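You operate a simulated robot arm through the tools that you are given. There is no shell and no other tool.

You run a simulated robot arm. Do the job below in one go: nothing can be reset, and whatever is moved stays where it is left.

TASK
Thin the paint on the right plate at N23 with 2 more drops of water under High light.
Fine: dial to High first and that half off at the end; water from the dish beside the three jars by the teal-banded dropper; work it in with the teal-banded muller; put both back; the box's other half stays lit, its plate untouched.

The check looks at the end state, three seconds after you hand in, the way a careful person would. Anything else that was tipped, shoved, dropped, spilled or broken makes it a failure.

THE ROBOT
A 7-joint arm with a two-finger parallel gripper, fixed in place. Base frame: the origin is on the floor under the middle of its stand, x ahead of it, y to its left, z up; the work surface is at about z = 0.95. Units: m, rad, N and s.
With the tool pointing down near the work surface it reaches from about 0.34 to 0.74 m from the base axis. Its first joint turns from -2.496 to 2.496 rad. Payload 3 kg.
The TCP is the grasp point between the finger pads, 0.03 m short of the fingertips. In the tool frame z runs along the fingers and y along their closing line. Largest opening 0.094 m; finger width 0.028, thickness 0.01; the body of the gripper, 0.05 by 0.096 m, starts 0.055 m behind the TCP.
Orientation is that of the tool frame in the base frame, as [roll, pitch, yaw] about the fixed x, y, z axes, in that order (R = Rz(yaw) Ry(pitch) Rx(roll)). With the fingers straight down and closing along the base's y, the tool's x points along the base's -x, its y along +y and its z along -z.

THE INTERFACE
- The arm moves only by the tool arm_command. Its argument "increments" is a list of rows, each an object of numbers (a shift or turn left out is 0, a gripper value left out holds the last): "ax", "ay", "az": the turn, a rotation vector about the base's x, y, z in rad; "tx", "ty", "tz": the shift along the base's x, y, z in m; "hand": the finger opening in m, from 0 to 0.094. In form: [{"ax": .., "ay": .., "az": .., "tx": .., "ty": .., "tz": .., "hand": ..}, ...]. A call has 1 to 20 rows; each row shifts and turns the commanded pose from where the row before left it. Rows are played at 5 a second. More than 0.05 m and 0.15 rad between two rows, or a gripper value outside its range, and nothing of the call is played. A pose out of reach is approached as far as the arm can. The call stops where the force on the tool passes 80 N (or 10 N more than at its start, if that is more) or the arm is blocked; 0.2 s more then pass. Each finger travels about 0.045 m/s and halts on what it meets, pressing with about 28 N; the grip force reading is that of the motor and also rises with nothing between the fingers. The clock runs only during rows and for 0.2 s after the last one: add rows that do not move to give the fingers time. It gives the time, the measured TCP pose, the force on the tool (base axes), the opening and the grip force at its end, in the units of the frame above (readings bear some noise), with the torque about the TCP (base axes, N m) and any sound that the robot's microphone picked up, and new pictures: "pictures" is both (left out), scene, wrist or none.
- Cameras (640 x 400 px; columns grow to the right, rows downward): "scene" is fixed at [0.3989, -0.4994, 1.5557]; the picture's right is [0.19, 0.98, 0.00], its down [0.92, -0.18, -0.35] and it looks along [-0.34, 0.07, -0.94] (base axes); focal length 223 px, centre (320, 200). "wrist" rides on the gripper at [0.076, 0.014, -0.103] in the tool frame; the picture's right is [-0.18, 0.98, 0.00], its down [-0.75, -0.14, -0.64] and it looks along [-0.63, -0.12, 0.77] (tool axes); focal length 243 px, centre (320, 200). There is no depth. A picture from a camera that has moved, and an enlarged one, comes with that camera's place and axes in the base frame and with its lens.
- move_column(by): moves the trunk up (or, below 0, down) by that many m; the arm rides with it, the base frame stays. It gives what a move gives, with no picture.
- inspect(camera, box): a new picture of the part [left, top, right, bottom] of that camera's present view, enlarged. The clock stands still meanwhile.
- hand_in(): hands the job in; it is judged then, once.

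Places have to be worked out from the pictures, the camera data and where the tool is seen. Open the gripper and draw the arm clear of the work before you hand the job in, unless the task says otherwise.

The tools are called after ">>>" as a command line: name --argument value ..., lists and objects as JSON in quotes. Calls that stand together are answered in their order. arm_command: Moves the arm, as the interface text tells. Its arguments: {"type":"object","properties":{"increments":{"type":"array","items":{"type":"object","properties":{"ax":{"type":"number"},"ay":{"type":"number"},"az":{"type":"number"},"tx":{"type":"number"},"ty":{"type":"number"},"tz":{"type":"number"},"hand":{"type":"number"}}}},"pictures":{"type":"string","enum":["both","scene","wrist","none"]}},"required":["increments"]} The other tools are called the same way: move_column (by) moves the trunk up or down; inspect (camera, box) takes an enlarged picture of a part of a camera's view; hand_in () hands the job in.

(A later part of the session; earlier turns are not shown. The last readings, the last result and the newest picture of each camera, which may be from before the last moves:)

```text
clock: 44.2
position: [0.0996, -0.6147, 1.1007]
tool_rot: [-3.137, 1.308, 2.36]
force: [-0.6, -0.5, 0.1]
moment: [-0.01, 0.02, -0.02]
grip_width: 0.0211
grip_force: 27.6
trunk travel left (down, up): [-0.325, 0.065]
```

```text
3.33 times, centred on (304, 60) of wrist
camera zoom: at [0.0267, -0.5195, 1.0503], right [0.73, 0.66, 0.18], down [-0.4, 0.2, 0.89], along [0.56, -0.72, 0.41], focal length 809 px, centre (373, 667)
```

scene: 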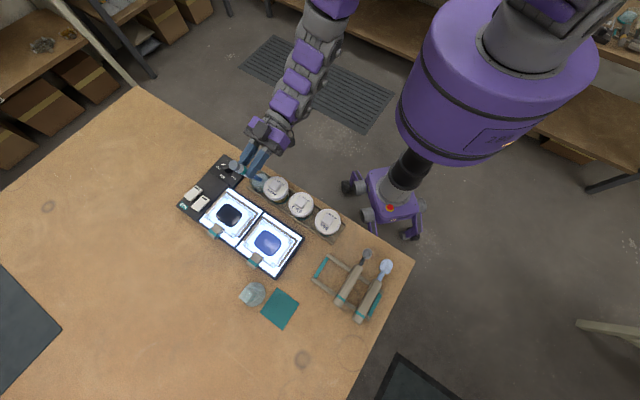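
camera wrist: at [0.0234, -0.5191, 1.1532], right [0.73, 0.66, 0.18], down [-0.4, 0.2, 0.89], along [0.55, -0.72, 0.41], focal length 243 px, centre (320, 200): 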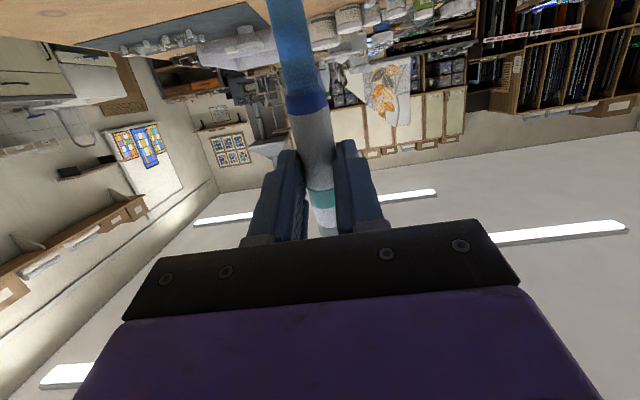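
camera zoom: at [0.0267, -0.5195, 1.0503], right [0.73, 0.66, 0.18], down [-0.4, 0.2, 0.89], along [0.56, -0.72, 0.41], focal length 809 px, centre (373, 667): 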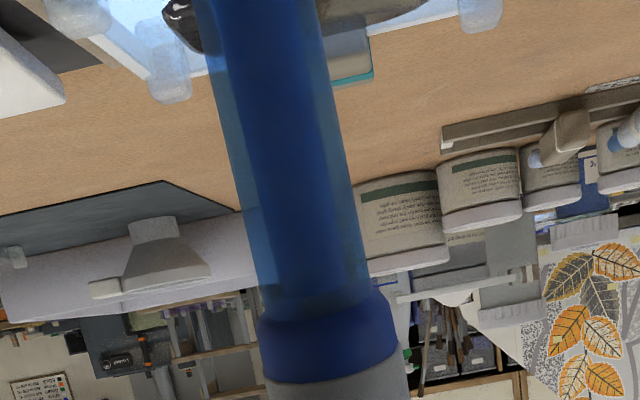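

No sound and no obvious change. I take a very close reference of the tube from the scene camera, then repeat three relax-squeeze cycles over the dish and compare.

>>> inspect --camera "scene" --box '[246, 165, 270, 180]'

>>> arm_command --increments '[{"hand": 0.0203}, {"hand": 0.0203}, {"hand": 0.01}, {"hand": 0.01}, {"hand": 0.0203}, {"hand": 0.0203}, {"hand": 0.01}, {"hand": 0.01}, {"hand": 0.0203}, {"hand": 0.0203}, {"hand": 0.01}, {"hand": 0.01}]' --pictures "none"

>>> inspect --camera "scene" --box '[246, 165, 270, 180]'

>>> inspect --camera "wrist" --box '[240, 0, 368, 120]'

```text
16.00 times, centred on (258, 172) of scene
camera zoom: at [0.3989, -0.4994, 1.5557], right [0.19, 0.98, 0.0], down [0.92, -0.18, -0.35], along [-0.34, 0.07, -0.94], focal length 3568 px, centre (1312, 640)
```

zoom: 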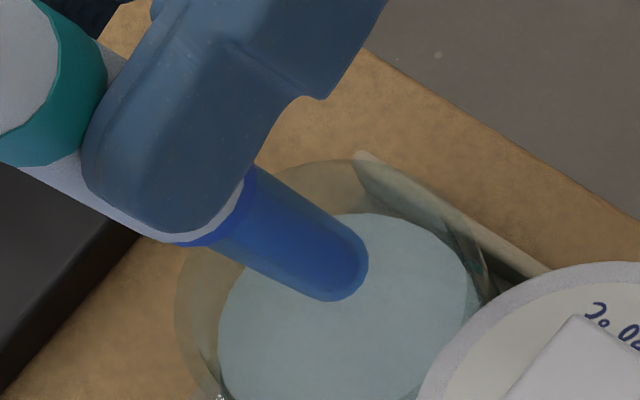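

```text
clock: 46.8
position: [0.1015, -0.6142, 1.098]
tool_rot: [-3.136, 1.309, 2.362]
force: [0.4, 0.1, 0.8]
moment: [-0.02, -0.02, -0.02]
grip_width: 0.0213
grip_force: 27.8
trunk travel left (down, up): [-0.325, 0.065]
```

```text
16.00 times, centred on (258, 172) of scene
camera zoom: at [0.3989, -0.4994, 1.5557], right [0.19, 0.98, 0.0], down [0.92, -0.18, -0.35], along [-0.34, 0.07, -0.94], focal length 3568 px, centre (1312, 640)
```

zoom: 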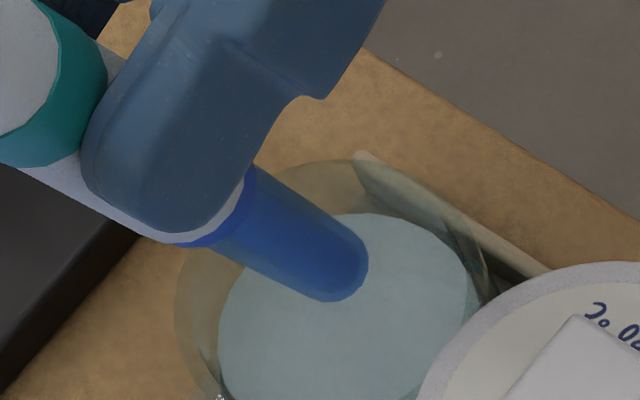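

```text
3.33 times, centred on (304, 60) of wrist
camera zoom: at [0.0266, -0.5195, 1.0504], right [0.73, 0.66, 0.18], down [-0.4, 0.2, 0.89], along [0.56, -0.72, 0.41], focal length 809 px, centre (373, 667)
```

zoom: 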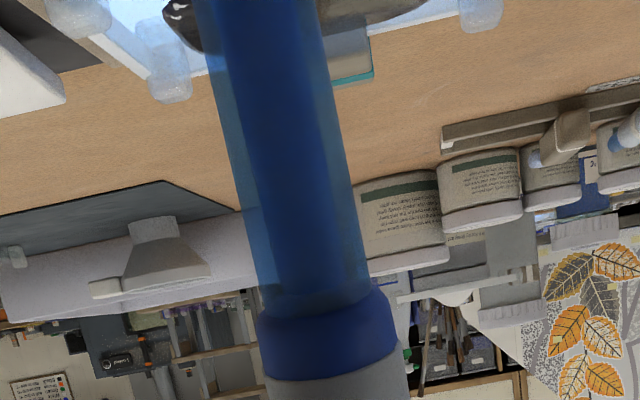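

Squeezing the barrel does nothing to the column. I test whether being fully upright matters: pitch the last 15° while keeping the nozzle over the dish, then wait.

>>> arm_command --increments '[{"hand": 0.016, "ax": -0.0617, "ay": -0.0617, "tx": -0.006, "ty": 0.006}, {"ax": -0.0617, "ay": -0.0617, "tx": -0.006, "ty": 0.006}, {"ax": -0.0617, "ay": -0.0617, "tx": -0.006, "ty": 0.006}, {"tz": 0}, {"tz": 0}, {"tz": 0}, {"tz": 0}, {"tz": 0}]' --pictures "none"

>>> inspect --camera "scene" --box '[230, 150, 294, 195]'

>>> inspect --camera "wrist" --box '[240, 0, 368, 120]'

```text
clock: 48.6
position: [0.0801, -0.6, 1.0994]
tool_rot: [-0.58, 1.569, -1.369]
force: [-1.1, 0.4, -0.8]
moment: [0.02, -0.01, -0.01]
grip_width: 0.0212
grip_force: 27.9
trunk travel left (down, up): [-0.325, 0.065]
```

```text
8.89 times, centred on (262, 172) of scene
camera zoom: at [0.3989, -0.4994, 1.5557], right [0.19, 0.98, 0.0], down [0.92, -0.18, -0.35], along [-0.34, 0.07, -0.94], focal length 1982 px, centre (836, 444)
```

zoom: 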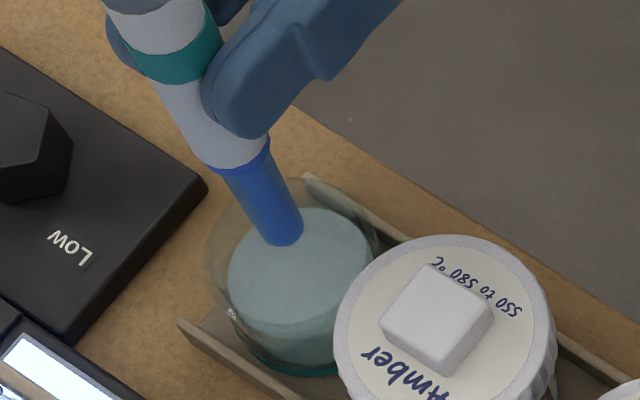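

```text
3.33 times, centred on (304, 60) of wrist
camera zoom: at [0.0183, -0.5152, 1.0209], right [0.7, 0.69, 0.18], down [-0.55, 0.36, 0.75], along [0.46, -0.62, 0.63], focal length 809 px, centre (373, 667)
```

zoom: 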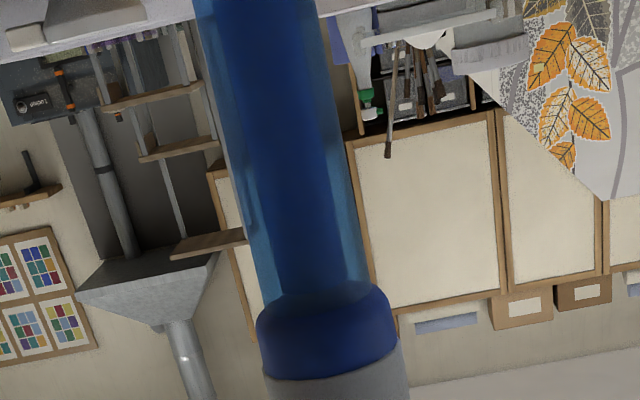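

Still no drip, so releasing must involve the plate (or touching). I take a reference of the black paint, then raise the nozzle, lean it back to 65°, and carry it over the black paint at a safe height.

>>> inspect --camera "scene" --box '[204, 190, 252, 230]'

>>> arm_command --increments '[{"tz": 0.02}, {"tz": 0.025}, {"ax": 0.0617, "ay": 0.0617, "tx": 0.017, "ty": -0.017}, {"ax": 0.0617, "ay": 0.0617, "tx": 0.017, "ty": -0.017}, {"ax": 0.0617, "ay": 0.0617, "tx": 0.017, "ty": -0.017}, {"ax": 0.0617, "ay": 0.0617, "tx": 0.017, "ty": -0.017}, {"ax": 0.0617, "ay": 0.0617, "tx": 0.017, "ty": -0.017}, {"tx": 0.017, "ty": -0.017}, {"tx": 0.017, "ty": -0.017}, {"tx": 0}]' --pictures "scene"

>>> inspect --camera "scene" --box '[170, 150, 298, 240]'

```text
10.00 times, centred on (228, 210) of scene
camera zoom: at [0.3989, -0.4994, 1.5557], right [0.19, 0.98, 0.0], down [0.92, -0.18, -0.35], along [-0.34, 0.07, -0.94], focal length 2230 px, centre (1240, 100)
```

zoom: 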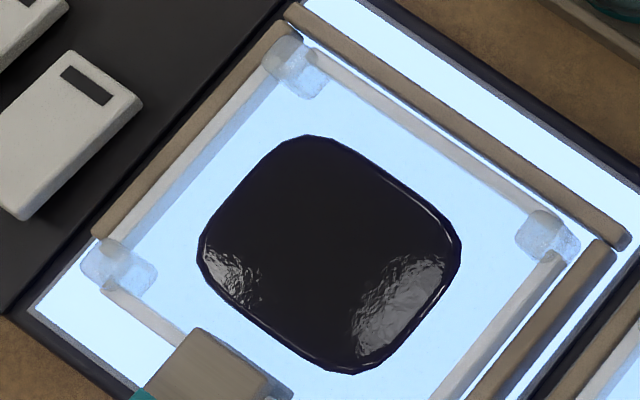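

```text
clock: 50.8
position: [0.2016, -0.7158, 1.14]
tool_rot: [-3.14, 1.135, 2.357]
force: [0.6, 0.8, -0.7]
moment: [0.04, 0.01, -0.01]
grip_width: 0.0213
grip_force: 28.5
trunk travel left (down, up): [-0.325, 0.065]
```

scene: 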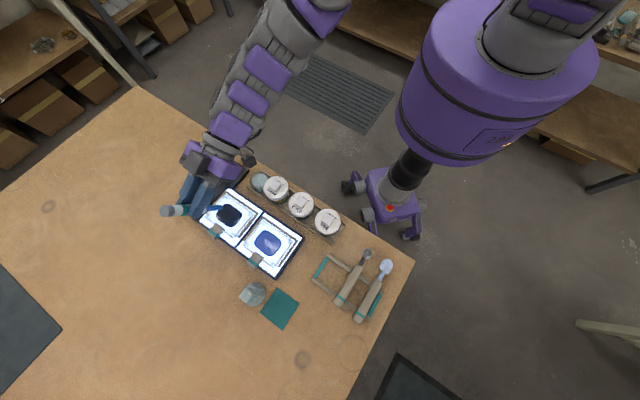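

```text
4.44 times, centred on (234, 195) of scene
camera zoom: at [0.3989, -0.4994, 1.5557], right [0.19, 0.98, 0.0], down [0.92, -0.18, -0.35], along [-0.34, 0.07, -0.94], focal length 991 px, centre (702, 222)
```

zoom: 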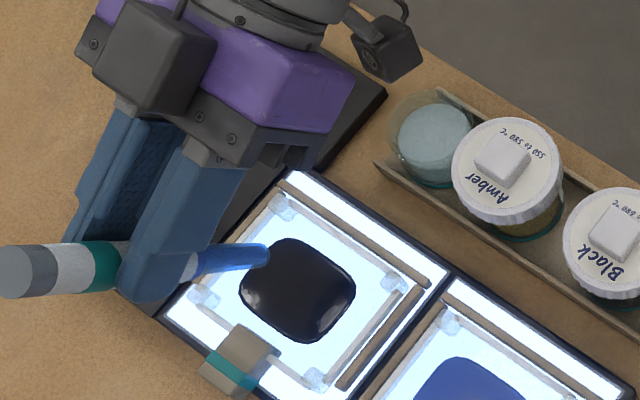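

The nozzle is about 4-5 mm short of the paint's centre at 6 cm height; nothing has dripped. I correct, lower to about 2.5 cm above the paint, wait, and look for drops.

>>> arm_command --increments '[{"tx": -0.001, "ty": -0.005, "tz": -0.02}, {"tz": -0.02}, {"tz": 0}, {"tz": 0}, {"tz": 0}]' --pictures "none"

>>> inspect --camera "scene" --box '[204, 190, 252, 230]'

>>> inspect --camera "wrist" --box '[200, 0, 440, 150]'

```text
clock: 52.0
position: [0.2026, -0.7206, 1.1037]
tool_rot: [-3.14, 1.134, 2.359]
force: [-0.5, -0.9, -0.1]
moment: [0.03, 0.0, 0.0]
grip_width: 0.0211
grip_force: 28.2
trunk travel left (down, up): [-0.325, 0.065]
```

```text
10.00 times, centred on (228, 210) of scene
camera zoom: at [0.3989, -0.4994, 1.5557], right [0.19, 0.98, 0.0], down [0.92, -0.18, -0.35], along [-0.34, 0.07, -0.94], focal length 2230 px, centre (1240, 100)
```

zoom: 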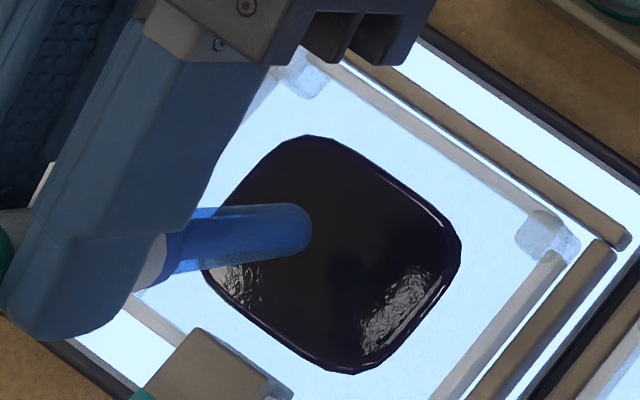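

```text
2.67 times, centred on (320, 75) of wrist
camera zoom: at [0.1235, -0.6213, 1.0754], right [0.75, 0.64, 0.17], down [-0.28, 0.09, 0.95], along [0.6, -0.76, 0.25], focal length 647 px, centre (320, 533)
```

zoom: 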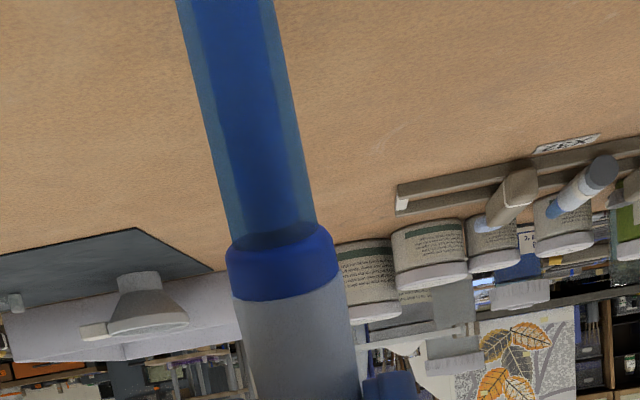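

No drop with a steady grip. Now one single relax-and-squeeze here, then look at the paint and the column.

>>> arm_command --increments '[{"hand": 0.0203}, {"hand": 0.0203}, {"hand": 0.012}, {"hand": 0.012}, {"hand": 0.012}]' --pictures "none"

>>> inspect --camera "scene" --box '[204, 190, 252, 230]'

>>> inspect --camera "wrist" --box '[200, 0, 440, 150]'

```text
clock: 53.2
position: [0.2027, -0.7217, 1.1027]
tool_rot: [-3.137, 1.135, 2.36]
force: [0.6, 0.0, -0.1]
moment: [-0.03, -0.03, 0.0]
grip_width: 0.021
grip_force: 27.6
trunk travel left (down, up): [-0.325, 0.065]
```

```text
10.00 times, centred on (228, 210) of scene
camera zoom: at [0.3989, -0.4994, 1.5557], right [0.19, 0.98, 0.0], down [0.92, -0.18, -0.35], along [-0.34, 0.07, -0.94], focal length 2230 px, centre (1240, 100)
```

zoom: 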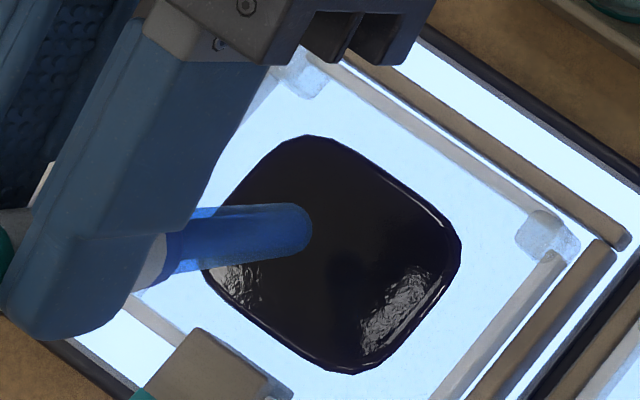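

```text
2.67 times, centred on (320, 75) of wrist
camera zoom: at [0.1234, -0.6213, 1.0755], right [0.75, 0.64, 0.17], down [-0.28, 0.09, 0.95], along [0.6, -0.76, 0.25], focal length 647 px, centre (320, 533)
```

zoom: 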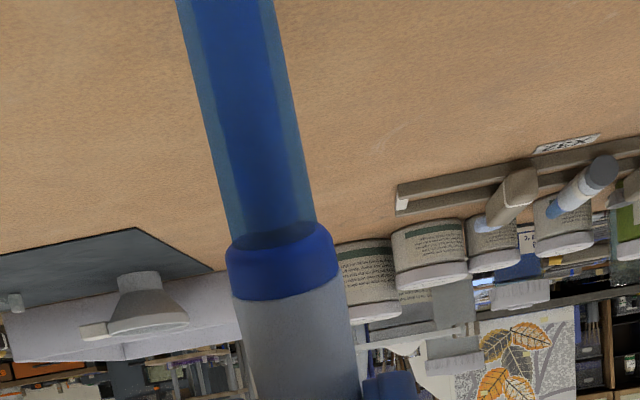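

No visible effect and no sound, so I cannot tell. Rather than experiment over the paint, I go back over the dish to try a lighter relax before squeezing, where stray drops are harmless.

>>> arm_command --increments '[{"tz": 0.02}, {"tz": 0.02}, {"tx": -0.018, "ty": 0.018}, {"tx": -0.018, "ty": 0.018}, {"tx": -0.018, "ty": 0.018}, {"tx": -0.018, "ty": 0.018}, {"tx": -0.017, "ty": 0.019}, {"tz": -0.02}, {"tz": -0.02}, {"tz": 0}]' --pictures "none"

>>> inspect --camera "scene" --box '[230, 150, 294, 195]'

```text
clock: 55.4
position: [0.1128, -0.6306, 1.1046]
tool_rot: [-3.136, 1.134, 2.359]
force: [0.4, 0.5, -1.0]
moment: [0.01, 0.04, -0.01]
grip_width: 0.0211
grip_force: 28.1
trunk travel left (down, up): [-0.325, 0.065]
```

```text
8.89 times, centred on (262, 172) of scene
camera zoom: at [0.3989, -0.4994, 1.5557], right [0.19, 0.98, 0.0], down [0.92, -0.18, -0.35], along [-0.34, 0.07, -0.94], focal length 1982 px, centre (836, 444)
```

zoom: 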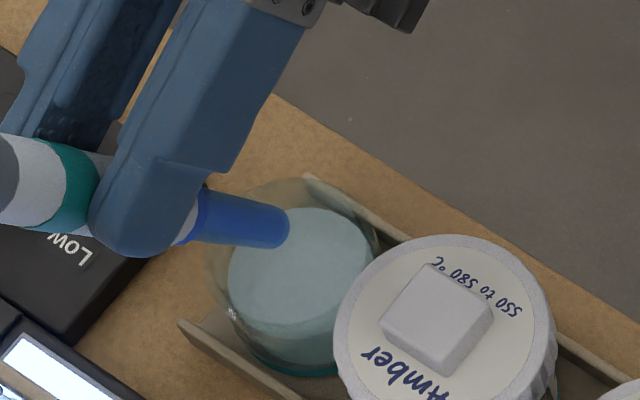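

The nozzle is over the dish again (z ≈ 1.008). I relax in small steps to see the force, staying in contact.

>>> arm_command --increments '[{"hand": 0.0203}, {"hand": 0.0205}, {"hand": 0.0205}]' --pictures "none"

>>> arm_command --increments '[{"hand": 0.0207}, {"hand": 0.0207}]' --pictures "none"

>>> arm_command --increments '[{"hand": 0.012}, {"hand": 0.012}, {"hand": 0.012}]' --pictures "none"

>>> inspect --camera "scene" --box '[230, 150, 294, 195]'

>>> inspect --camera "wrist" --box '[200, 0, 440, 150]'

```text
clock: 56.2
position: [0.1127, -0.6306, 1.1051]
tool_rot: [-3.137, 1.135, 2.358]
force: [-0.2, 0.8, -0.4]
moment: [-0.01, -0.01, -0.01]
grip_width: 0.0214
grip_force: 23.6
trunk travel left (down, up): [-0.325, 0.065]
```

```text
clock: 56.8
position: [0.1132, -0.6305, 1.105]
tool_rot: [-3.138, 1.134, 2.36]
force: [0.6, -0.9, -1.2]
moment: [0.02, 0.0, 0.04]
grip_width: 0.0217
grip_force: 0.9
trunk travel left (down, up): [-0.325, 0.065]
```

```text
clock: 57.6
position: [0.1118, -0.6306, 1.1062]
tool_rot: [-3.137, 1.135, 2.36]
force: [-0.2, 0.0, -0.4]
moment: [0.03, 0.0, -0.01]
grip_width: 0.0214
grip_force: 27.5
trunk travel left (down, up): [-0.325, 0.065]
```

```text
8.89 times, centred on (262, 172) of scene
camera zoom: at [0.3989, -0.4994, 1.5557], right [0.19, 0.98, 0.0], down [0.92, -0.18, -0.35], along [-0.34, 0.07, -0.94], focal length 1982 px, centre (836, 444)
```

zoom: 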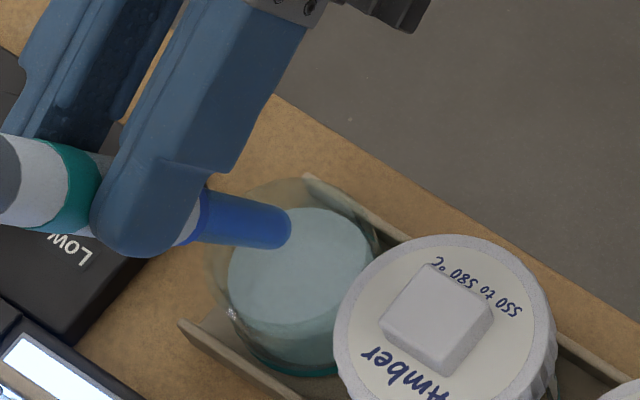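

```text
2.67 times, centred on (320, 75) of wrist
camera zoom: at [0.034, -0.5309, 1.0784], right [0.75, 0.64, 0.17], down [-0.29, 0.09, 0.95], along [0.6, -0.76, 0.25], focal length 647 px, centre (320, 533)
```

zoom: 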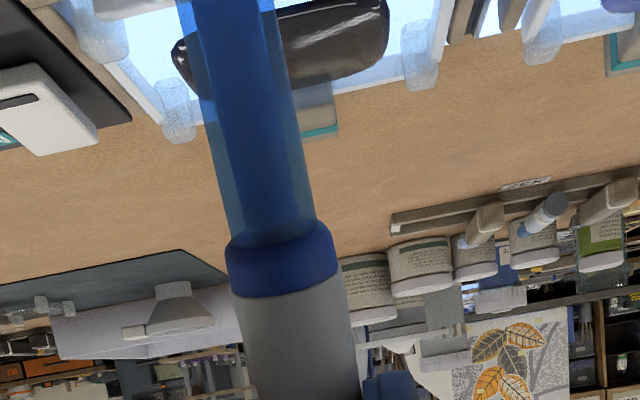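

Squeezing (0.9 → 27.5 N) has no effect on the column. I compare the paint with the reference picture to be sure my one squeeze there did nothing.

>>> inspect --camera "scene" --box '[204, 190, 252, 230]'

>>> inspect --camera "wrist" --box '[255, 0, 351, 60]'

```text
10.00 times, centred on (228, 210) of scene
camera zoom: at [0.3989, -0.4994, 1.5557], right [0.19, 0.98, 0.0], down [0.92, -0.18, -0.35], along [-0.34, 0.07, -0.94], focal length 2230 px, centre (1240, 100)
```

zoom: 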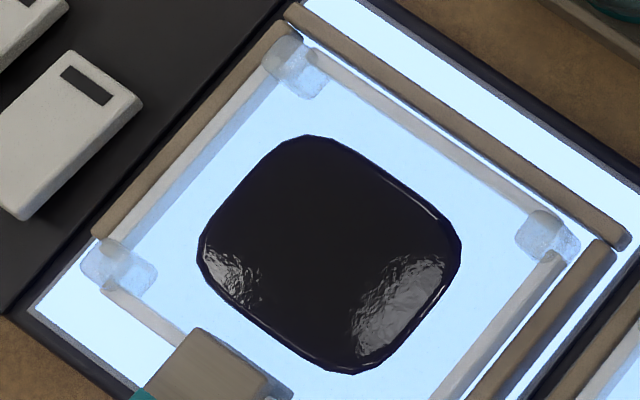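

```text
6.67 times, centred on (303, 30) of wrist
camera zoom: at [0.034, -0.5309, 1.0784], right [0.75, 0.64, 0.17], down [-0.29, 0.09, 0.95], along [0.6, -0.76, 0.25], focal length 1618 px, centre (433, 1333)
```

zoom: 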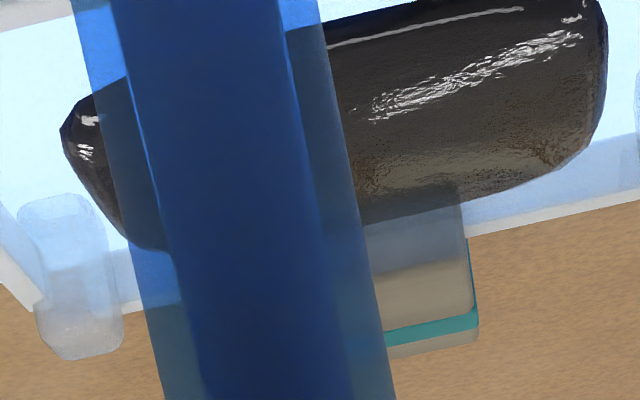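

The paint is unchanged. Next hypothesis: a drop passes over when the nozzle comes close to or touches the paint. I return over the paint's centre and come down in small steps, checking the column and paint at each.

>>> arm_command --increments '[{"tz": 0.02, "hand": 0.016}, {"tz": 0.02}, {"tx": 0.0175, "ty": -0.0188}, {"tx": 0.0175, "ty": -0.0188}, {"tx": 0.0175, "ty": -0.0188}, {"tx": 0.0175, "ty": -0.0188}, {"tx": 0.0165, "ty": -0.0188}, {"tz": -0.02}, {"tz": -0.025}, {"tz": 0}]' --pictures "none"

>>> inspect --camera "scene" --box '[204, 190, 252, 230]'

```text
clock: 59.8
position: [0.197, -0.7236, 1.0962]
tool_rot: [-3.14, 1.136, 2.361]
force: [-1.0, 0.4, -0.7]
moment: [0.02, 0.0, 0.01]
grip_width: 0.0215
grip_force: 27.6
trunk travel left (down, up): [-0.325, 0.065]
```

```text
10.00 times, centred on (228, 210) of scene
camera zoom: at [0.3989, -0.4994, 1.5557], right [0.19, 0.98, 0.0], down [0.92, -0.18, -0.35], along [-0.34, 0.07, -0.94], focal length 2230 px, centre (1240, 100)
```

zoom: 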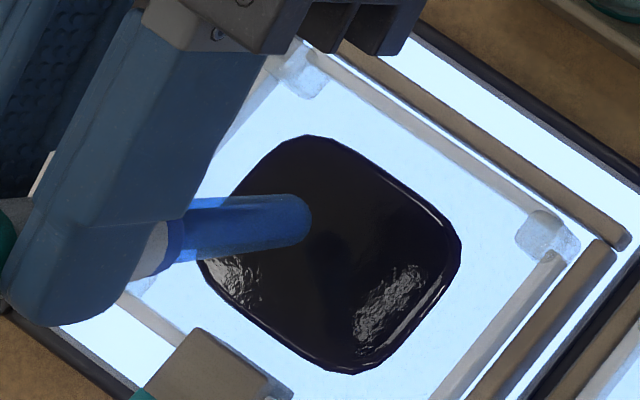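

The nozzle is over the centre at about z 1.0 (roughly 2 cm above the paint). I lower 6 mm and check.

>>> arm_command --increments '[{"tz": -0.006}, {"tz": 0}, {"tz": 0}]' --pictures "none"

>>> inspect --camera "scene" --box '[212, 194, 244, 218]'

```text
clock: 60.6
position: [0.1967, -0.7223, 1.0906]
tool_rot: [-3.138, 1.134, 2.36]
force: [0.3, -1.0, -0.9]
moment: [-0.02, 0.02, -0.02]
grip_width: 0.0214
grip_force: 28.2
trunk travel left (down, up): [-0.325, 0.065]
```

```text
16.00 times, centred on (228, 206) of scene
camera zoom: at [0.3989, -0.4994, 1.5557], right [0.19, 0.98, 0.0], down [0.92, -0.18, -0.35], along [-0.34, 0.07, -0.94], focal length 3568 px, centre (1792, 104)
```

zoom: 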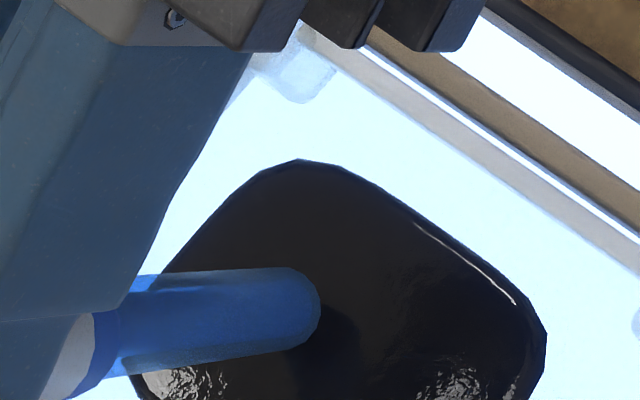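

Nothing yet; a soft shadow of the nozzle shows on the paint. I lower another 5 mm and check again.

>>> arm_command --increments '[{"tz": -0.005}, {"tz": 0}, {"tz": 0}]' --pictures "none"

>>> inspect --camera "scene" --box '[212, 194, 244, 218]'

>>> inspect --camera "wrist" --box '[200, 0, 440, 150]'

```text
clock: 61.4
position: [0.1979, -0.7251, 1.0856]
tool_rot: [-3.139, 1.135, 2.36]
force: [-0.2, 0.3, -1.4]
moment: [-0.02, -0.01, 0.02]
grip_width: 0.0213
grip_force: 27.7
trunk travel left (down, up): [-0.325, 0.065]
```

```text
16.00 times, centred on (228, 206) of scene
camera zoom: at [0.3989, -0.4994, 1.5557], right [0.19, 0.98, 0.0], down [0.92, -0.18, -0.35], along [-0.34, 0.07, -0.94], focal length 3568 px, centre (1792, 104)
```

zoom: 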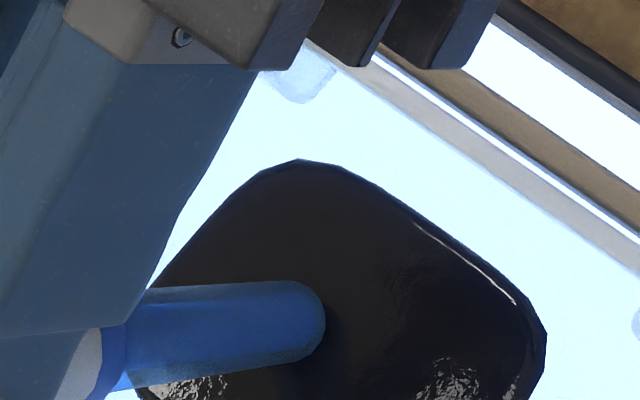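

```text
2.67 times, centred on (320, 75) of wrist
camera zoom: at [0.1193, -0.625, 1.0591], right [0.75, 0.64, 0.17], down [-0.29, 0.09, 0.95], along [0.6, -0.76, 0.25], focal length 647 px, centre (320, 533)
```

zoom: 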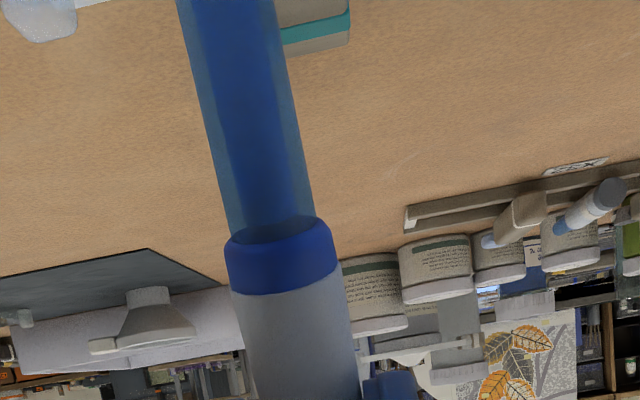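

Column and paint unchanged at about 1 cm height. At this closer height I try one relax-and-squeeze and look.

>>> arm_command --increments '[{"hand": 0.0203}, {"hand": 0.0206}, {"hand": 0.0206}, {"hand": 0.012}, {"hand": 0.012}, {"hand": 0.012}]' --pictures "none"

>>> inspect --camera "scene" --box '[212, 194, 244, 218]'

>>> inspect --camera "wrist" --box '[200, 0, 440, 150]'

```text
clock: 62.8
position: [0.1972, -0.7252, 1.0875]
tool_rot: [-3.139, 1.135, 2.359]
force: [-0.1, -0.5, -0.4]
moment: [0.0, -0.01, -0.01]
grip_width: 0.0212
grip_force: 27.6
trunk travel left (down, up): [-0.325, 0.065]
```

```text
16.00 times, centred on (228, 206) of scene
camera zoom: at [0.3989, -0.4994, 1.5557], right [0.19, 0.98, 0.0], down [0.92, -0.18, -0.35], along [-0.34, 0.07, -0.94], focal length 3568 px, centre (1792, 104)
```

zoom: 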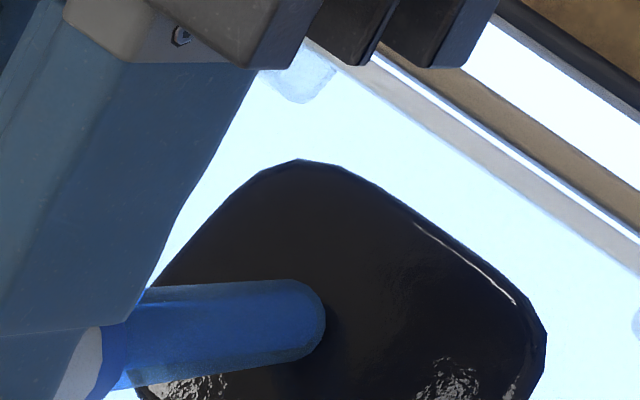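

```text
2.67 times, centred on (320, 75) of wrist
camera zoom: at [0.1191, -0.625, 1.0591], right [0.75, 0.64, 0.17], down [-0.28, 0.09, 0.95], along [0.6, -0.76, 0.25], focal length 647 px, centre (320, 533)
```

zoom: 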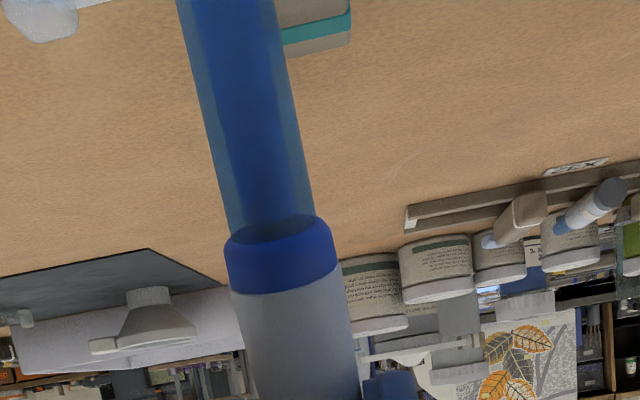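

Still nothing. I continue down in 3 mm steps toward a light touch, watching force and column.

>>> arm_command --increments '[{"tz": -0.003, "hand": 0.016}, {"tz": 0}, {"tz": 0}]' --pictures "none"

>>> inspect --camera "scene" --box '[212, 194, 244, 218]'

>>> arm_command --increments '[{"tz": -0.003}, {"tz": 0}, {"tz": 0}]' --pictures "none"

>>> inspect --camera "scene" --box '[212, 194, 244, 218]'

>>> inspect --camera "wrist" --box '[200, 0, 440, 150]'

```text
clock: 63.6
position: [0.1975, -0.725, 1.0855]
tool_rot: [-3.137, 1.138, 2.36]
force: [0.9, -3.9, 14.8]
moment: [-0.16, 0.13, 0.02]
grip_width: 0.0213
grip_force: 28.1
trunk travel left (down, up): [-0.325, 0.065]
```

```text
16.00 times, centred on (228, 206) of scene
camera zoom: at [0.3989, -0.4994, 1.5557], right [0.19, 0.98, 0.0], down [0.92, -0.18, -0.35], along [-0.34, 0.07, -0.94], focal length 3568 px, centre (1792, 104)
```

zoom: 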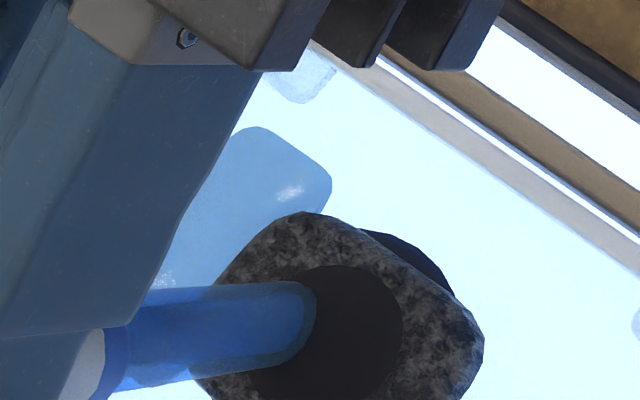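

```text
clock: 64.4
position: [0.1985, -0.7239, 1.0811]
tool_rot: [-3.135, 1.136, 2.36]
force: [3.0, -2.3, 19.3]
moment: [0.06, -0.02, 0.03]
grip_width: 0.021
grip_force: 27.9
trunk travel left (down, up): [-0.325, 0.065]
```

```text
16.00 times, centred on (228, 206) of scene
camera zoom: at [0.3989, -0.4994, 1.5557], right [0.19, 0.98, 0.0], down [0.92, -0.18, -0.35], along [-0.34, 0.07, -0.94], focal length 3568 px, centre (1792, 104)
```

zoom: 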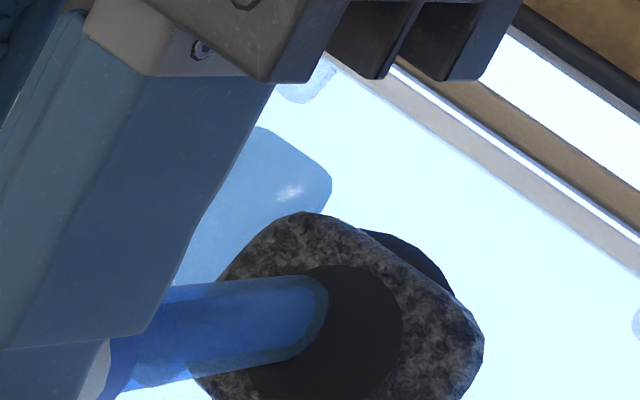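

```text
2.67 times, centred on (320, 75) of wrist
camera zoom: at [0.1196, -0.6244, 1.0546], right [0.75, 0.64, 0.16], down [-0.29, 0.09, 0.95], along [0.6, -0.76, 0.25], focal length 647 px, centre (320, 533)
```

zoom: 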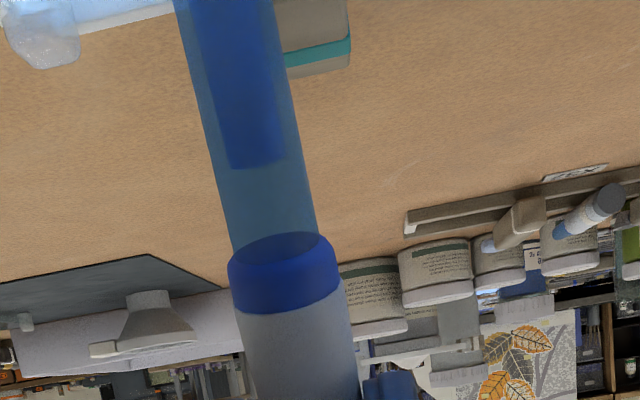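

The light touch released a drop: the paint's look changed (an unmixed wet patch) and the column in the tube dropped by one step. I lift off straight away and check the count from the column.

>>> arm_command --increments '[{"tz": 0.008}, {"tz": 0.015}, {"tz": 0.01}, {"tz": 0}]' --pictures "none"

>>> inspect --camera "scene" --box '[204, 190, 252, 230]'

>>> inspect --camera "wrist" --box '[200, 0, 440, 150]'

```text
clock: 65.4
position: [0.1981, -0.724, 1.1143]
tool_rot: [-3.14, 1.135, 2.36]
force: [0.7, -0.1, -0.4]
moment: [-0.01, 0.02, -0.01]
grip_width: 0.0216
grip_force: 27.6
trunk travel left (down, up): [-0.325, 0.065]
```

```text
10.00 times, centred on (228, 210) of scene
camera zoom: at [0.3989, -0.4994, 1.5557], right [0.19, 0.98, 0.0], down [0.92, -0.18, -0.35], along [-0.34, 0.07, -0.94], focal length 2230 px, centre (1240, 100)
```

zoom: 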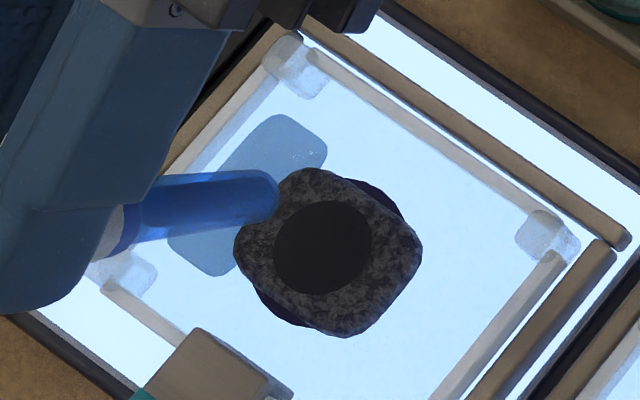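

```text
2.67 times, centred on (320, 75) of wrist
camera zoom: at [0.12, -0.6247, 1.0873], right [0.75, 0.64, 0.17], down [-0.28, 0.09, 0.95], along [0.6, -0.76, 0.25], focal length 647 px, centre (320, 533)
```

zoom: 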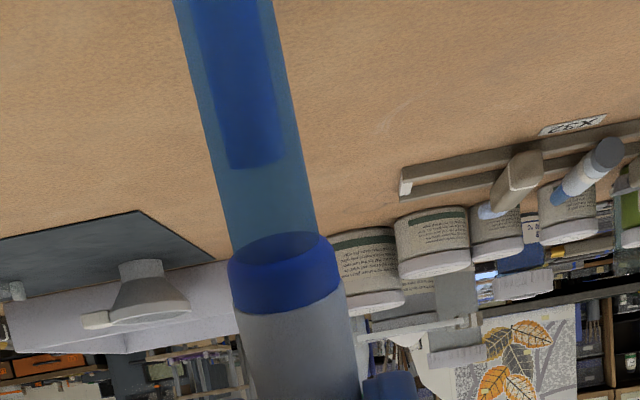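

The column fell by about a quarter, i.e. exactly one drop is on the paint. I come down again at the same place for the second drop, with finer steps near contact.

>>> arm_command --increments '[{"tz": -0.01}, {"tz": -0.01}, {"tz": -0.006}, {"tz": 0}]' --pictures "none"

>>> inspect --camera "wrist" --box '[200, 0, 440, 150]'

```text
clock: 66.4
position: [0.1974, -0.7243, 1.0871]
tool_rot: [-3.136, 1.133, 2.36]
force: [-0.1, 0.0, -1.3]
moment: [0.02, 0.03, 0.01]
grip_width: 0.0215
grip_force: 28.1
trunk travel left (down, up): [-0.325, 0.065]
```

```text
2.67 times, centred on (320, 75) of wrist
camera zoom: at [0.1195, -0.6251, 1.0598], right [0.75, 0.64, 0.17], down [-0.29, 0.09, 0.95], along [0.6, -0.76, 0.25], focal length 647 px, centre (320, 533)
```

zoom: 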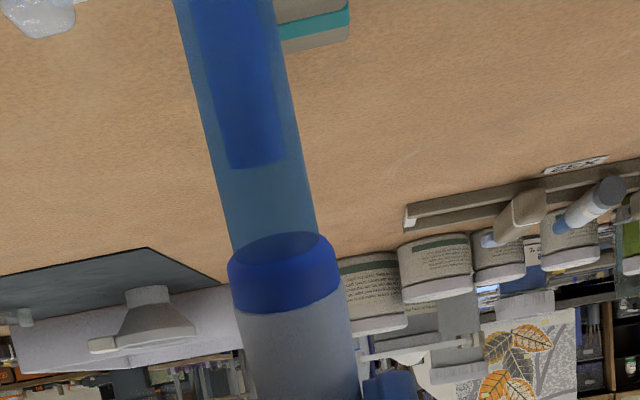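

No contact and no change yet. I step down 2 mm and check.

>>> arm_command --increments '[{"tz": -0.002}, {"tz": 0}]' --pictures "none"

>>> inspect --camera "wrist" --box '[200, 0, 440, 150]'

```text
clock: 67.0
position: [0.1983, -0.7251, 1.0848]
tool_rot: [-3.137, 1.135, 2.36]
force: [-0.2, -0.3, -2.1]
moment: [0.0, -0.01, -0.01]
grip_width: 0.0211
grip_force: 27.9
trunk travel left (down, up): [-0.325, 0.065]
```

```text
2.67 times, centred on (320, 75) of wrist
camera zoom: at [0.1198, -0.6252, 1.0583], right [0.75, 0.64, 0.17], down [-0.28, 0.09, 0.95], along [0.6, -0.76, 0.25], focal length 647 px, centre (320, 533)
```

zoom: 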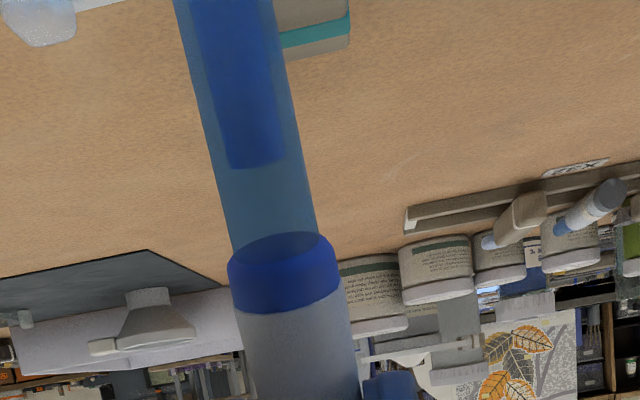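

Still no contact. Another 2 mm.

>>> arm_command --increments '[{"tz": -0.002}, {"tz": 0}]' --pictures "none"

>>> inspect --camera "wrist" --box '[200, 0, 440, 150]'

```text
clock: 67.6
position: [0.1984, -0.7256, 1.0844]
tool_rot: [-3.137, 1.135, 2.36]
force: [-0.8, 0.1, 0.2]
moment: [0.02, -0.02, 0.02]
grip_width: 0.0214
grip_force: 28.0
trunk travel left (down, up): [-0.325, 0.065]
```

```text
2.67 times, centred on (320, 75) of wrist
camera zoom: at [0.1199, -0.6258, 1.0566], right [0.75, 0.64, 0.17], down [-0.28, 0.09, 0.95], along [0.6, -0.76, 0.25], focal length 647 px, centre (320, 533)
```

zoom: 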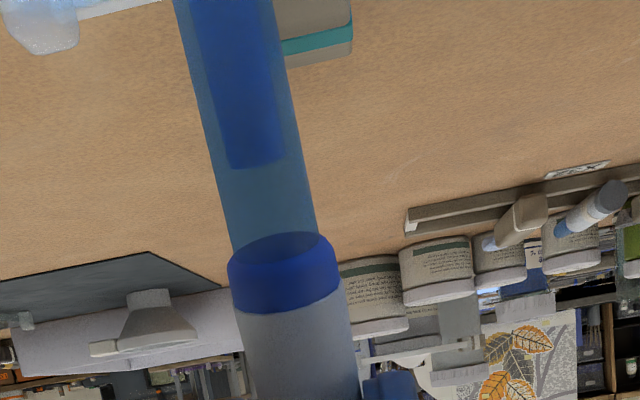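

Still no contact; the camera height equals nearly the earlier touching height. Another 2 mm.

>>> arm_command --increments '[{"tz": -0.002}, {"tz": 0}]' --pictures "none"

>>> inspect --camera "wrist" --box '[200, 0, 440, 150]'

>>> inspect --camera "scene" --box '[212, 194, 244, 218]'

```text
clock: 68.2
position: [0.1985, -0.7256, 1.0824]
tool_rot: [-3.137, 1.134, 2.361]
force: [-0.1, 0.0, 0.8]
moment: [0.04, 0.12, 0.02]
grip_width: 0.0214
grip_force: 28.2
trunk travel left (down, up): [-0.325, 0.065]
```

```text
2.67 times, centred on (320, 75) of wrist
camera zoom: at [0.1197, -0.6258, 1.0549], right [0.75, 0.64, 0.17], down [-0.28, 0.09, 0.95], along [0.6, -0.76, 0.25], focal length 647 px, centre (320, 533)
```

zoom: 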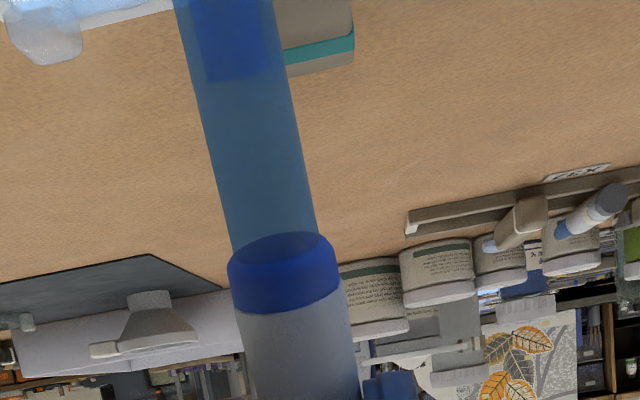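

```text
16.00 times, centred on (228, 206) of scene
camera zoom: at [0.3989, -0.4994, 1.5557], right [0.19, 0.98, 0.0], down [0.92, -0.18, -0.35], along [-0.34, 0.07, -0.94], focal length 3568 px, centre (1792, 104)
```

zoom: 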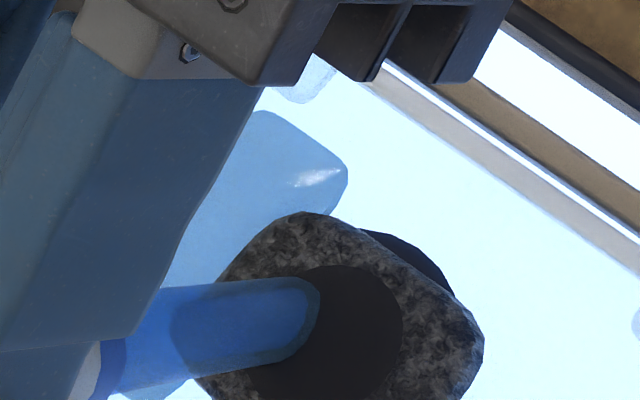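

The column is now at half (two quarters gone) and the wet patch grew: exactly two drops are on. I lift away at once, straight up, then retreat high over the dish side.

>>> arm_command --increments '[{"tz": 0.012}, {"tz": 0.025}, {"tz": 0.035}, {"tz": 0.035}, {"tz": 0.02}, {"tx": -0.02, "ty": 0.02}, {"tx": -0.02, "ty": 0.02}, {"tx": -0.02, "ty": 0.02}, {"tx": -0.02, "ty": 0.02}, {"tx": 0}]' --pictures "both"

>>> inspect --camera "scene" --box '[204, 190, 252, 230]'

>>> inspect --camera "wrist" --box '[200, 0, 440, 150]'

```text
clock: 70.4
position: [0.1176, -0.6442, 1.2114]
tool_rot: [-3.137, 1.134, 2.361]
force: [0.7, -0.9, -1.0]
moment: [0.0, 0.0, 0.02]
grip_width: 0.0209
grip_force: 27.9
trunk travel left (down, up): [-0.325, 0.065]
camera wrist: at [0.0396, -0.5452, 1.184], right [0.75, 0.64, 0.17], down [-0.29, 0.09, 0.95], along [0.6, -0.76, 0.25], focal length 243 px, centre (320, 200)
```

scene: 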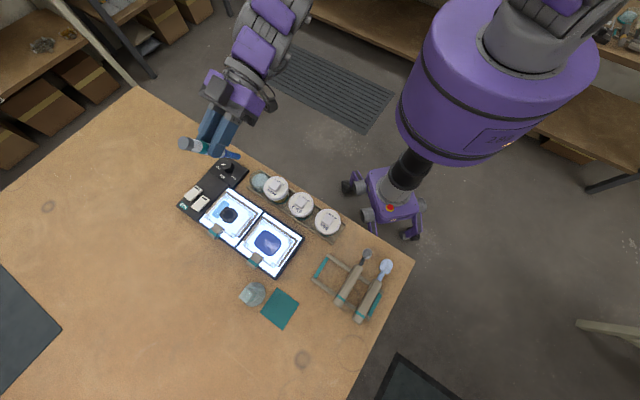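
wrist: 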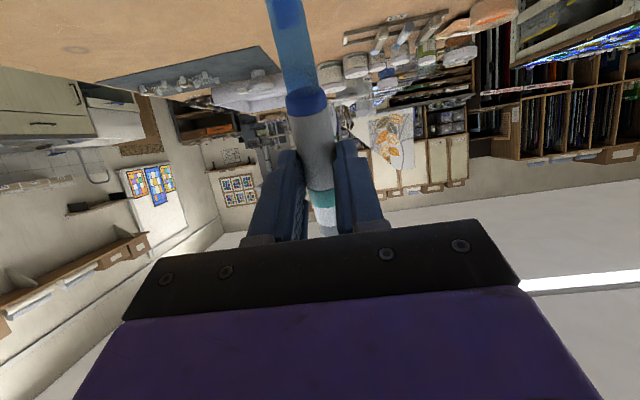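

```text
10.00 times, centred on (228, 210) of scene
camera zoom: at [0.3989, -0.4994, 1.5557], right [0.19, 0.98, 0.0], down [0.92, -0.18, -0.35], along [-0.34, 0.07, -0.94], focal length 2230 px, centre (1240, 100)
```

zoom: 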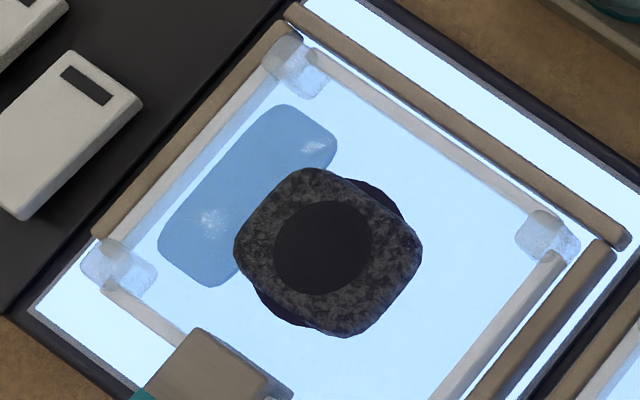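

```text
2.67 times, centred on (320, 75) of wrist
camera zoom: at [0.0396, -0.5452, 1.184], right [0.75, 0.64, 0.17], down [-0.29, 0.09, 0.95], along [0.6, -0.76, 0.25], focal length 647 px, centre (320, 533)
```

zoom: 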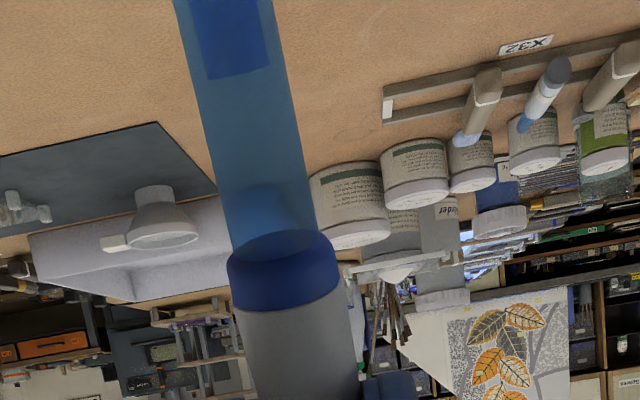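

Two drops are on and visible as a water pool beside the paint. Now I level the dropper again (pitch back) up here, before carrying it to its rack.

>>> arm_command --increments '[{"ax": 0.0892, "ay": 0.0892}, {"ax": 0.0892, "ay": 0.0892}, {"ax": 0.0892, "ay": 0.0892}, {"ax": 0.0892, "ay": 0.0892}, {"ax": 0.0892, "ay": 0.0892}, {"ax": 0.0892, "ay": 0.0892}, {"ax": 0.0892, "ay": 0.0892}, {"ax": 0.0892, "ay": 0.0892}, {"ax": 0.0892, "ay": 0.0892}, {"tz": 0}]' --pictures "wrist"

>>> inspect --camera "wrist" --box '[160, 0, 480, 240]'

```text
clock: 72.6
position: [0.1174, -0.6447, 1.2091]
tool_rot: [-3.141, -0.003, 2.358]
force: [0.0, -0.1, -1.3]
moment: [-0.01, -0.01, 0.01]
grip_width: 0.0214
grip_force: 28.0
trunk travel left (down, up): [-0.325, 0.065]
camera wrist: at [0.0738, -0.5791, 1.31], right [0.82, 0.57, 0.0], down [0.44, -0.63, 0.64], along [0.36, -0.53, -0.77], focal length 243 px, centre (320, 200)
```

wrist: 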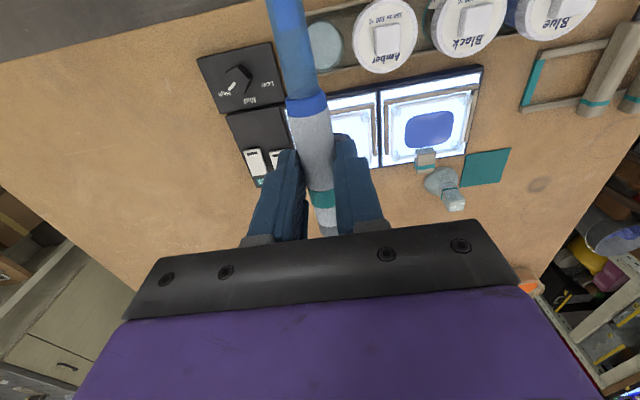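

```text
1.67 times, centred on (320, 120) of wrist
camera zoom: at [0.0738, -0.5791, 1.31], right [0.82, 0.57, 0.0], down [0.44, -0.63, 0.64], along [0.36, -0.53, -0.77], focal length 404 px, centre (320, 333)
```

zoom: 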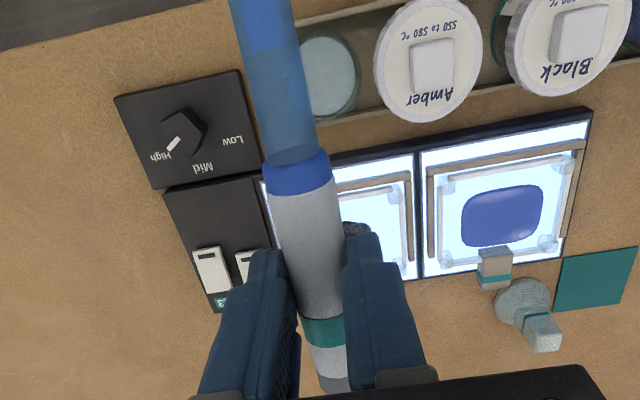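

The dropper is level again. I compare its seat in the grip with the picture right after picking it up.

>>> inspect --camera "wrist" --box '[240, 80, 400, 220]'

```text
2.86 times, centred on (320, 150) of wrist
camera zoom: at [0.0738, -0.5791, 1.31], right [0.82, 0.57, 0.0], down [0.44, -0.63, 0.64], along [0.36, -0.53, -0.77], focal length 693 px, centre (320, 343)
```

zoom: 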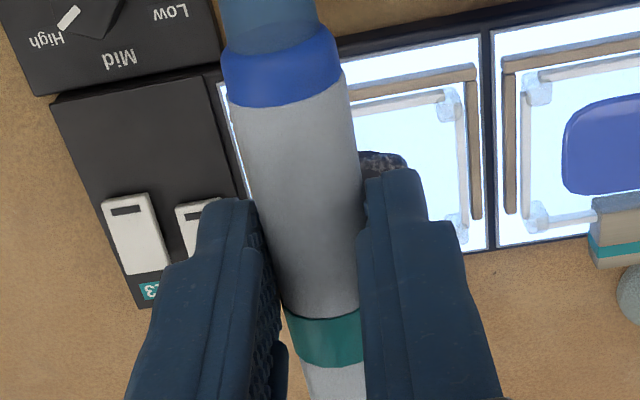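

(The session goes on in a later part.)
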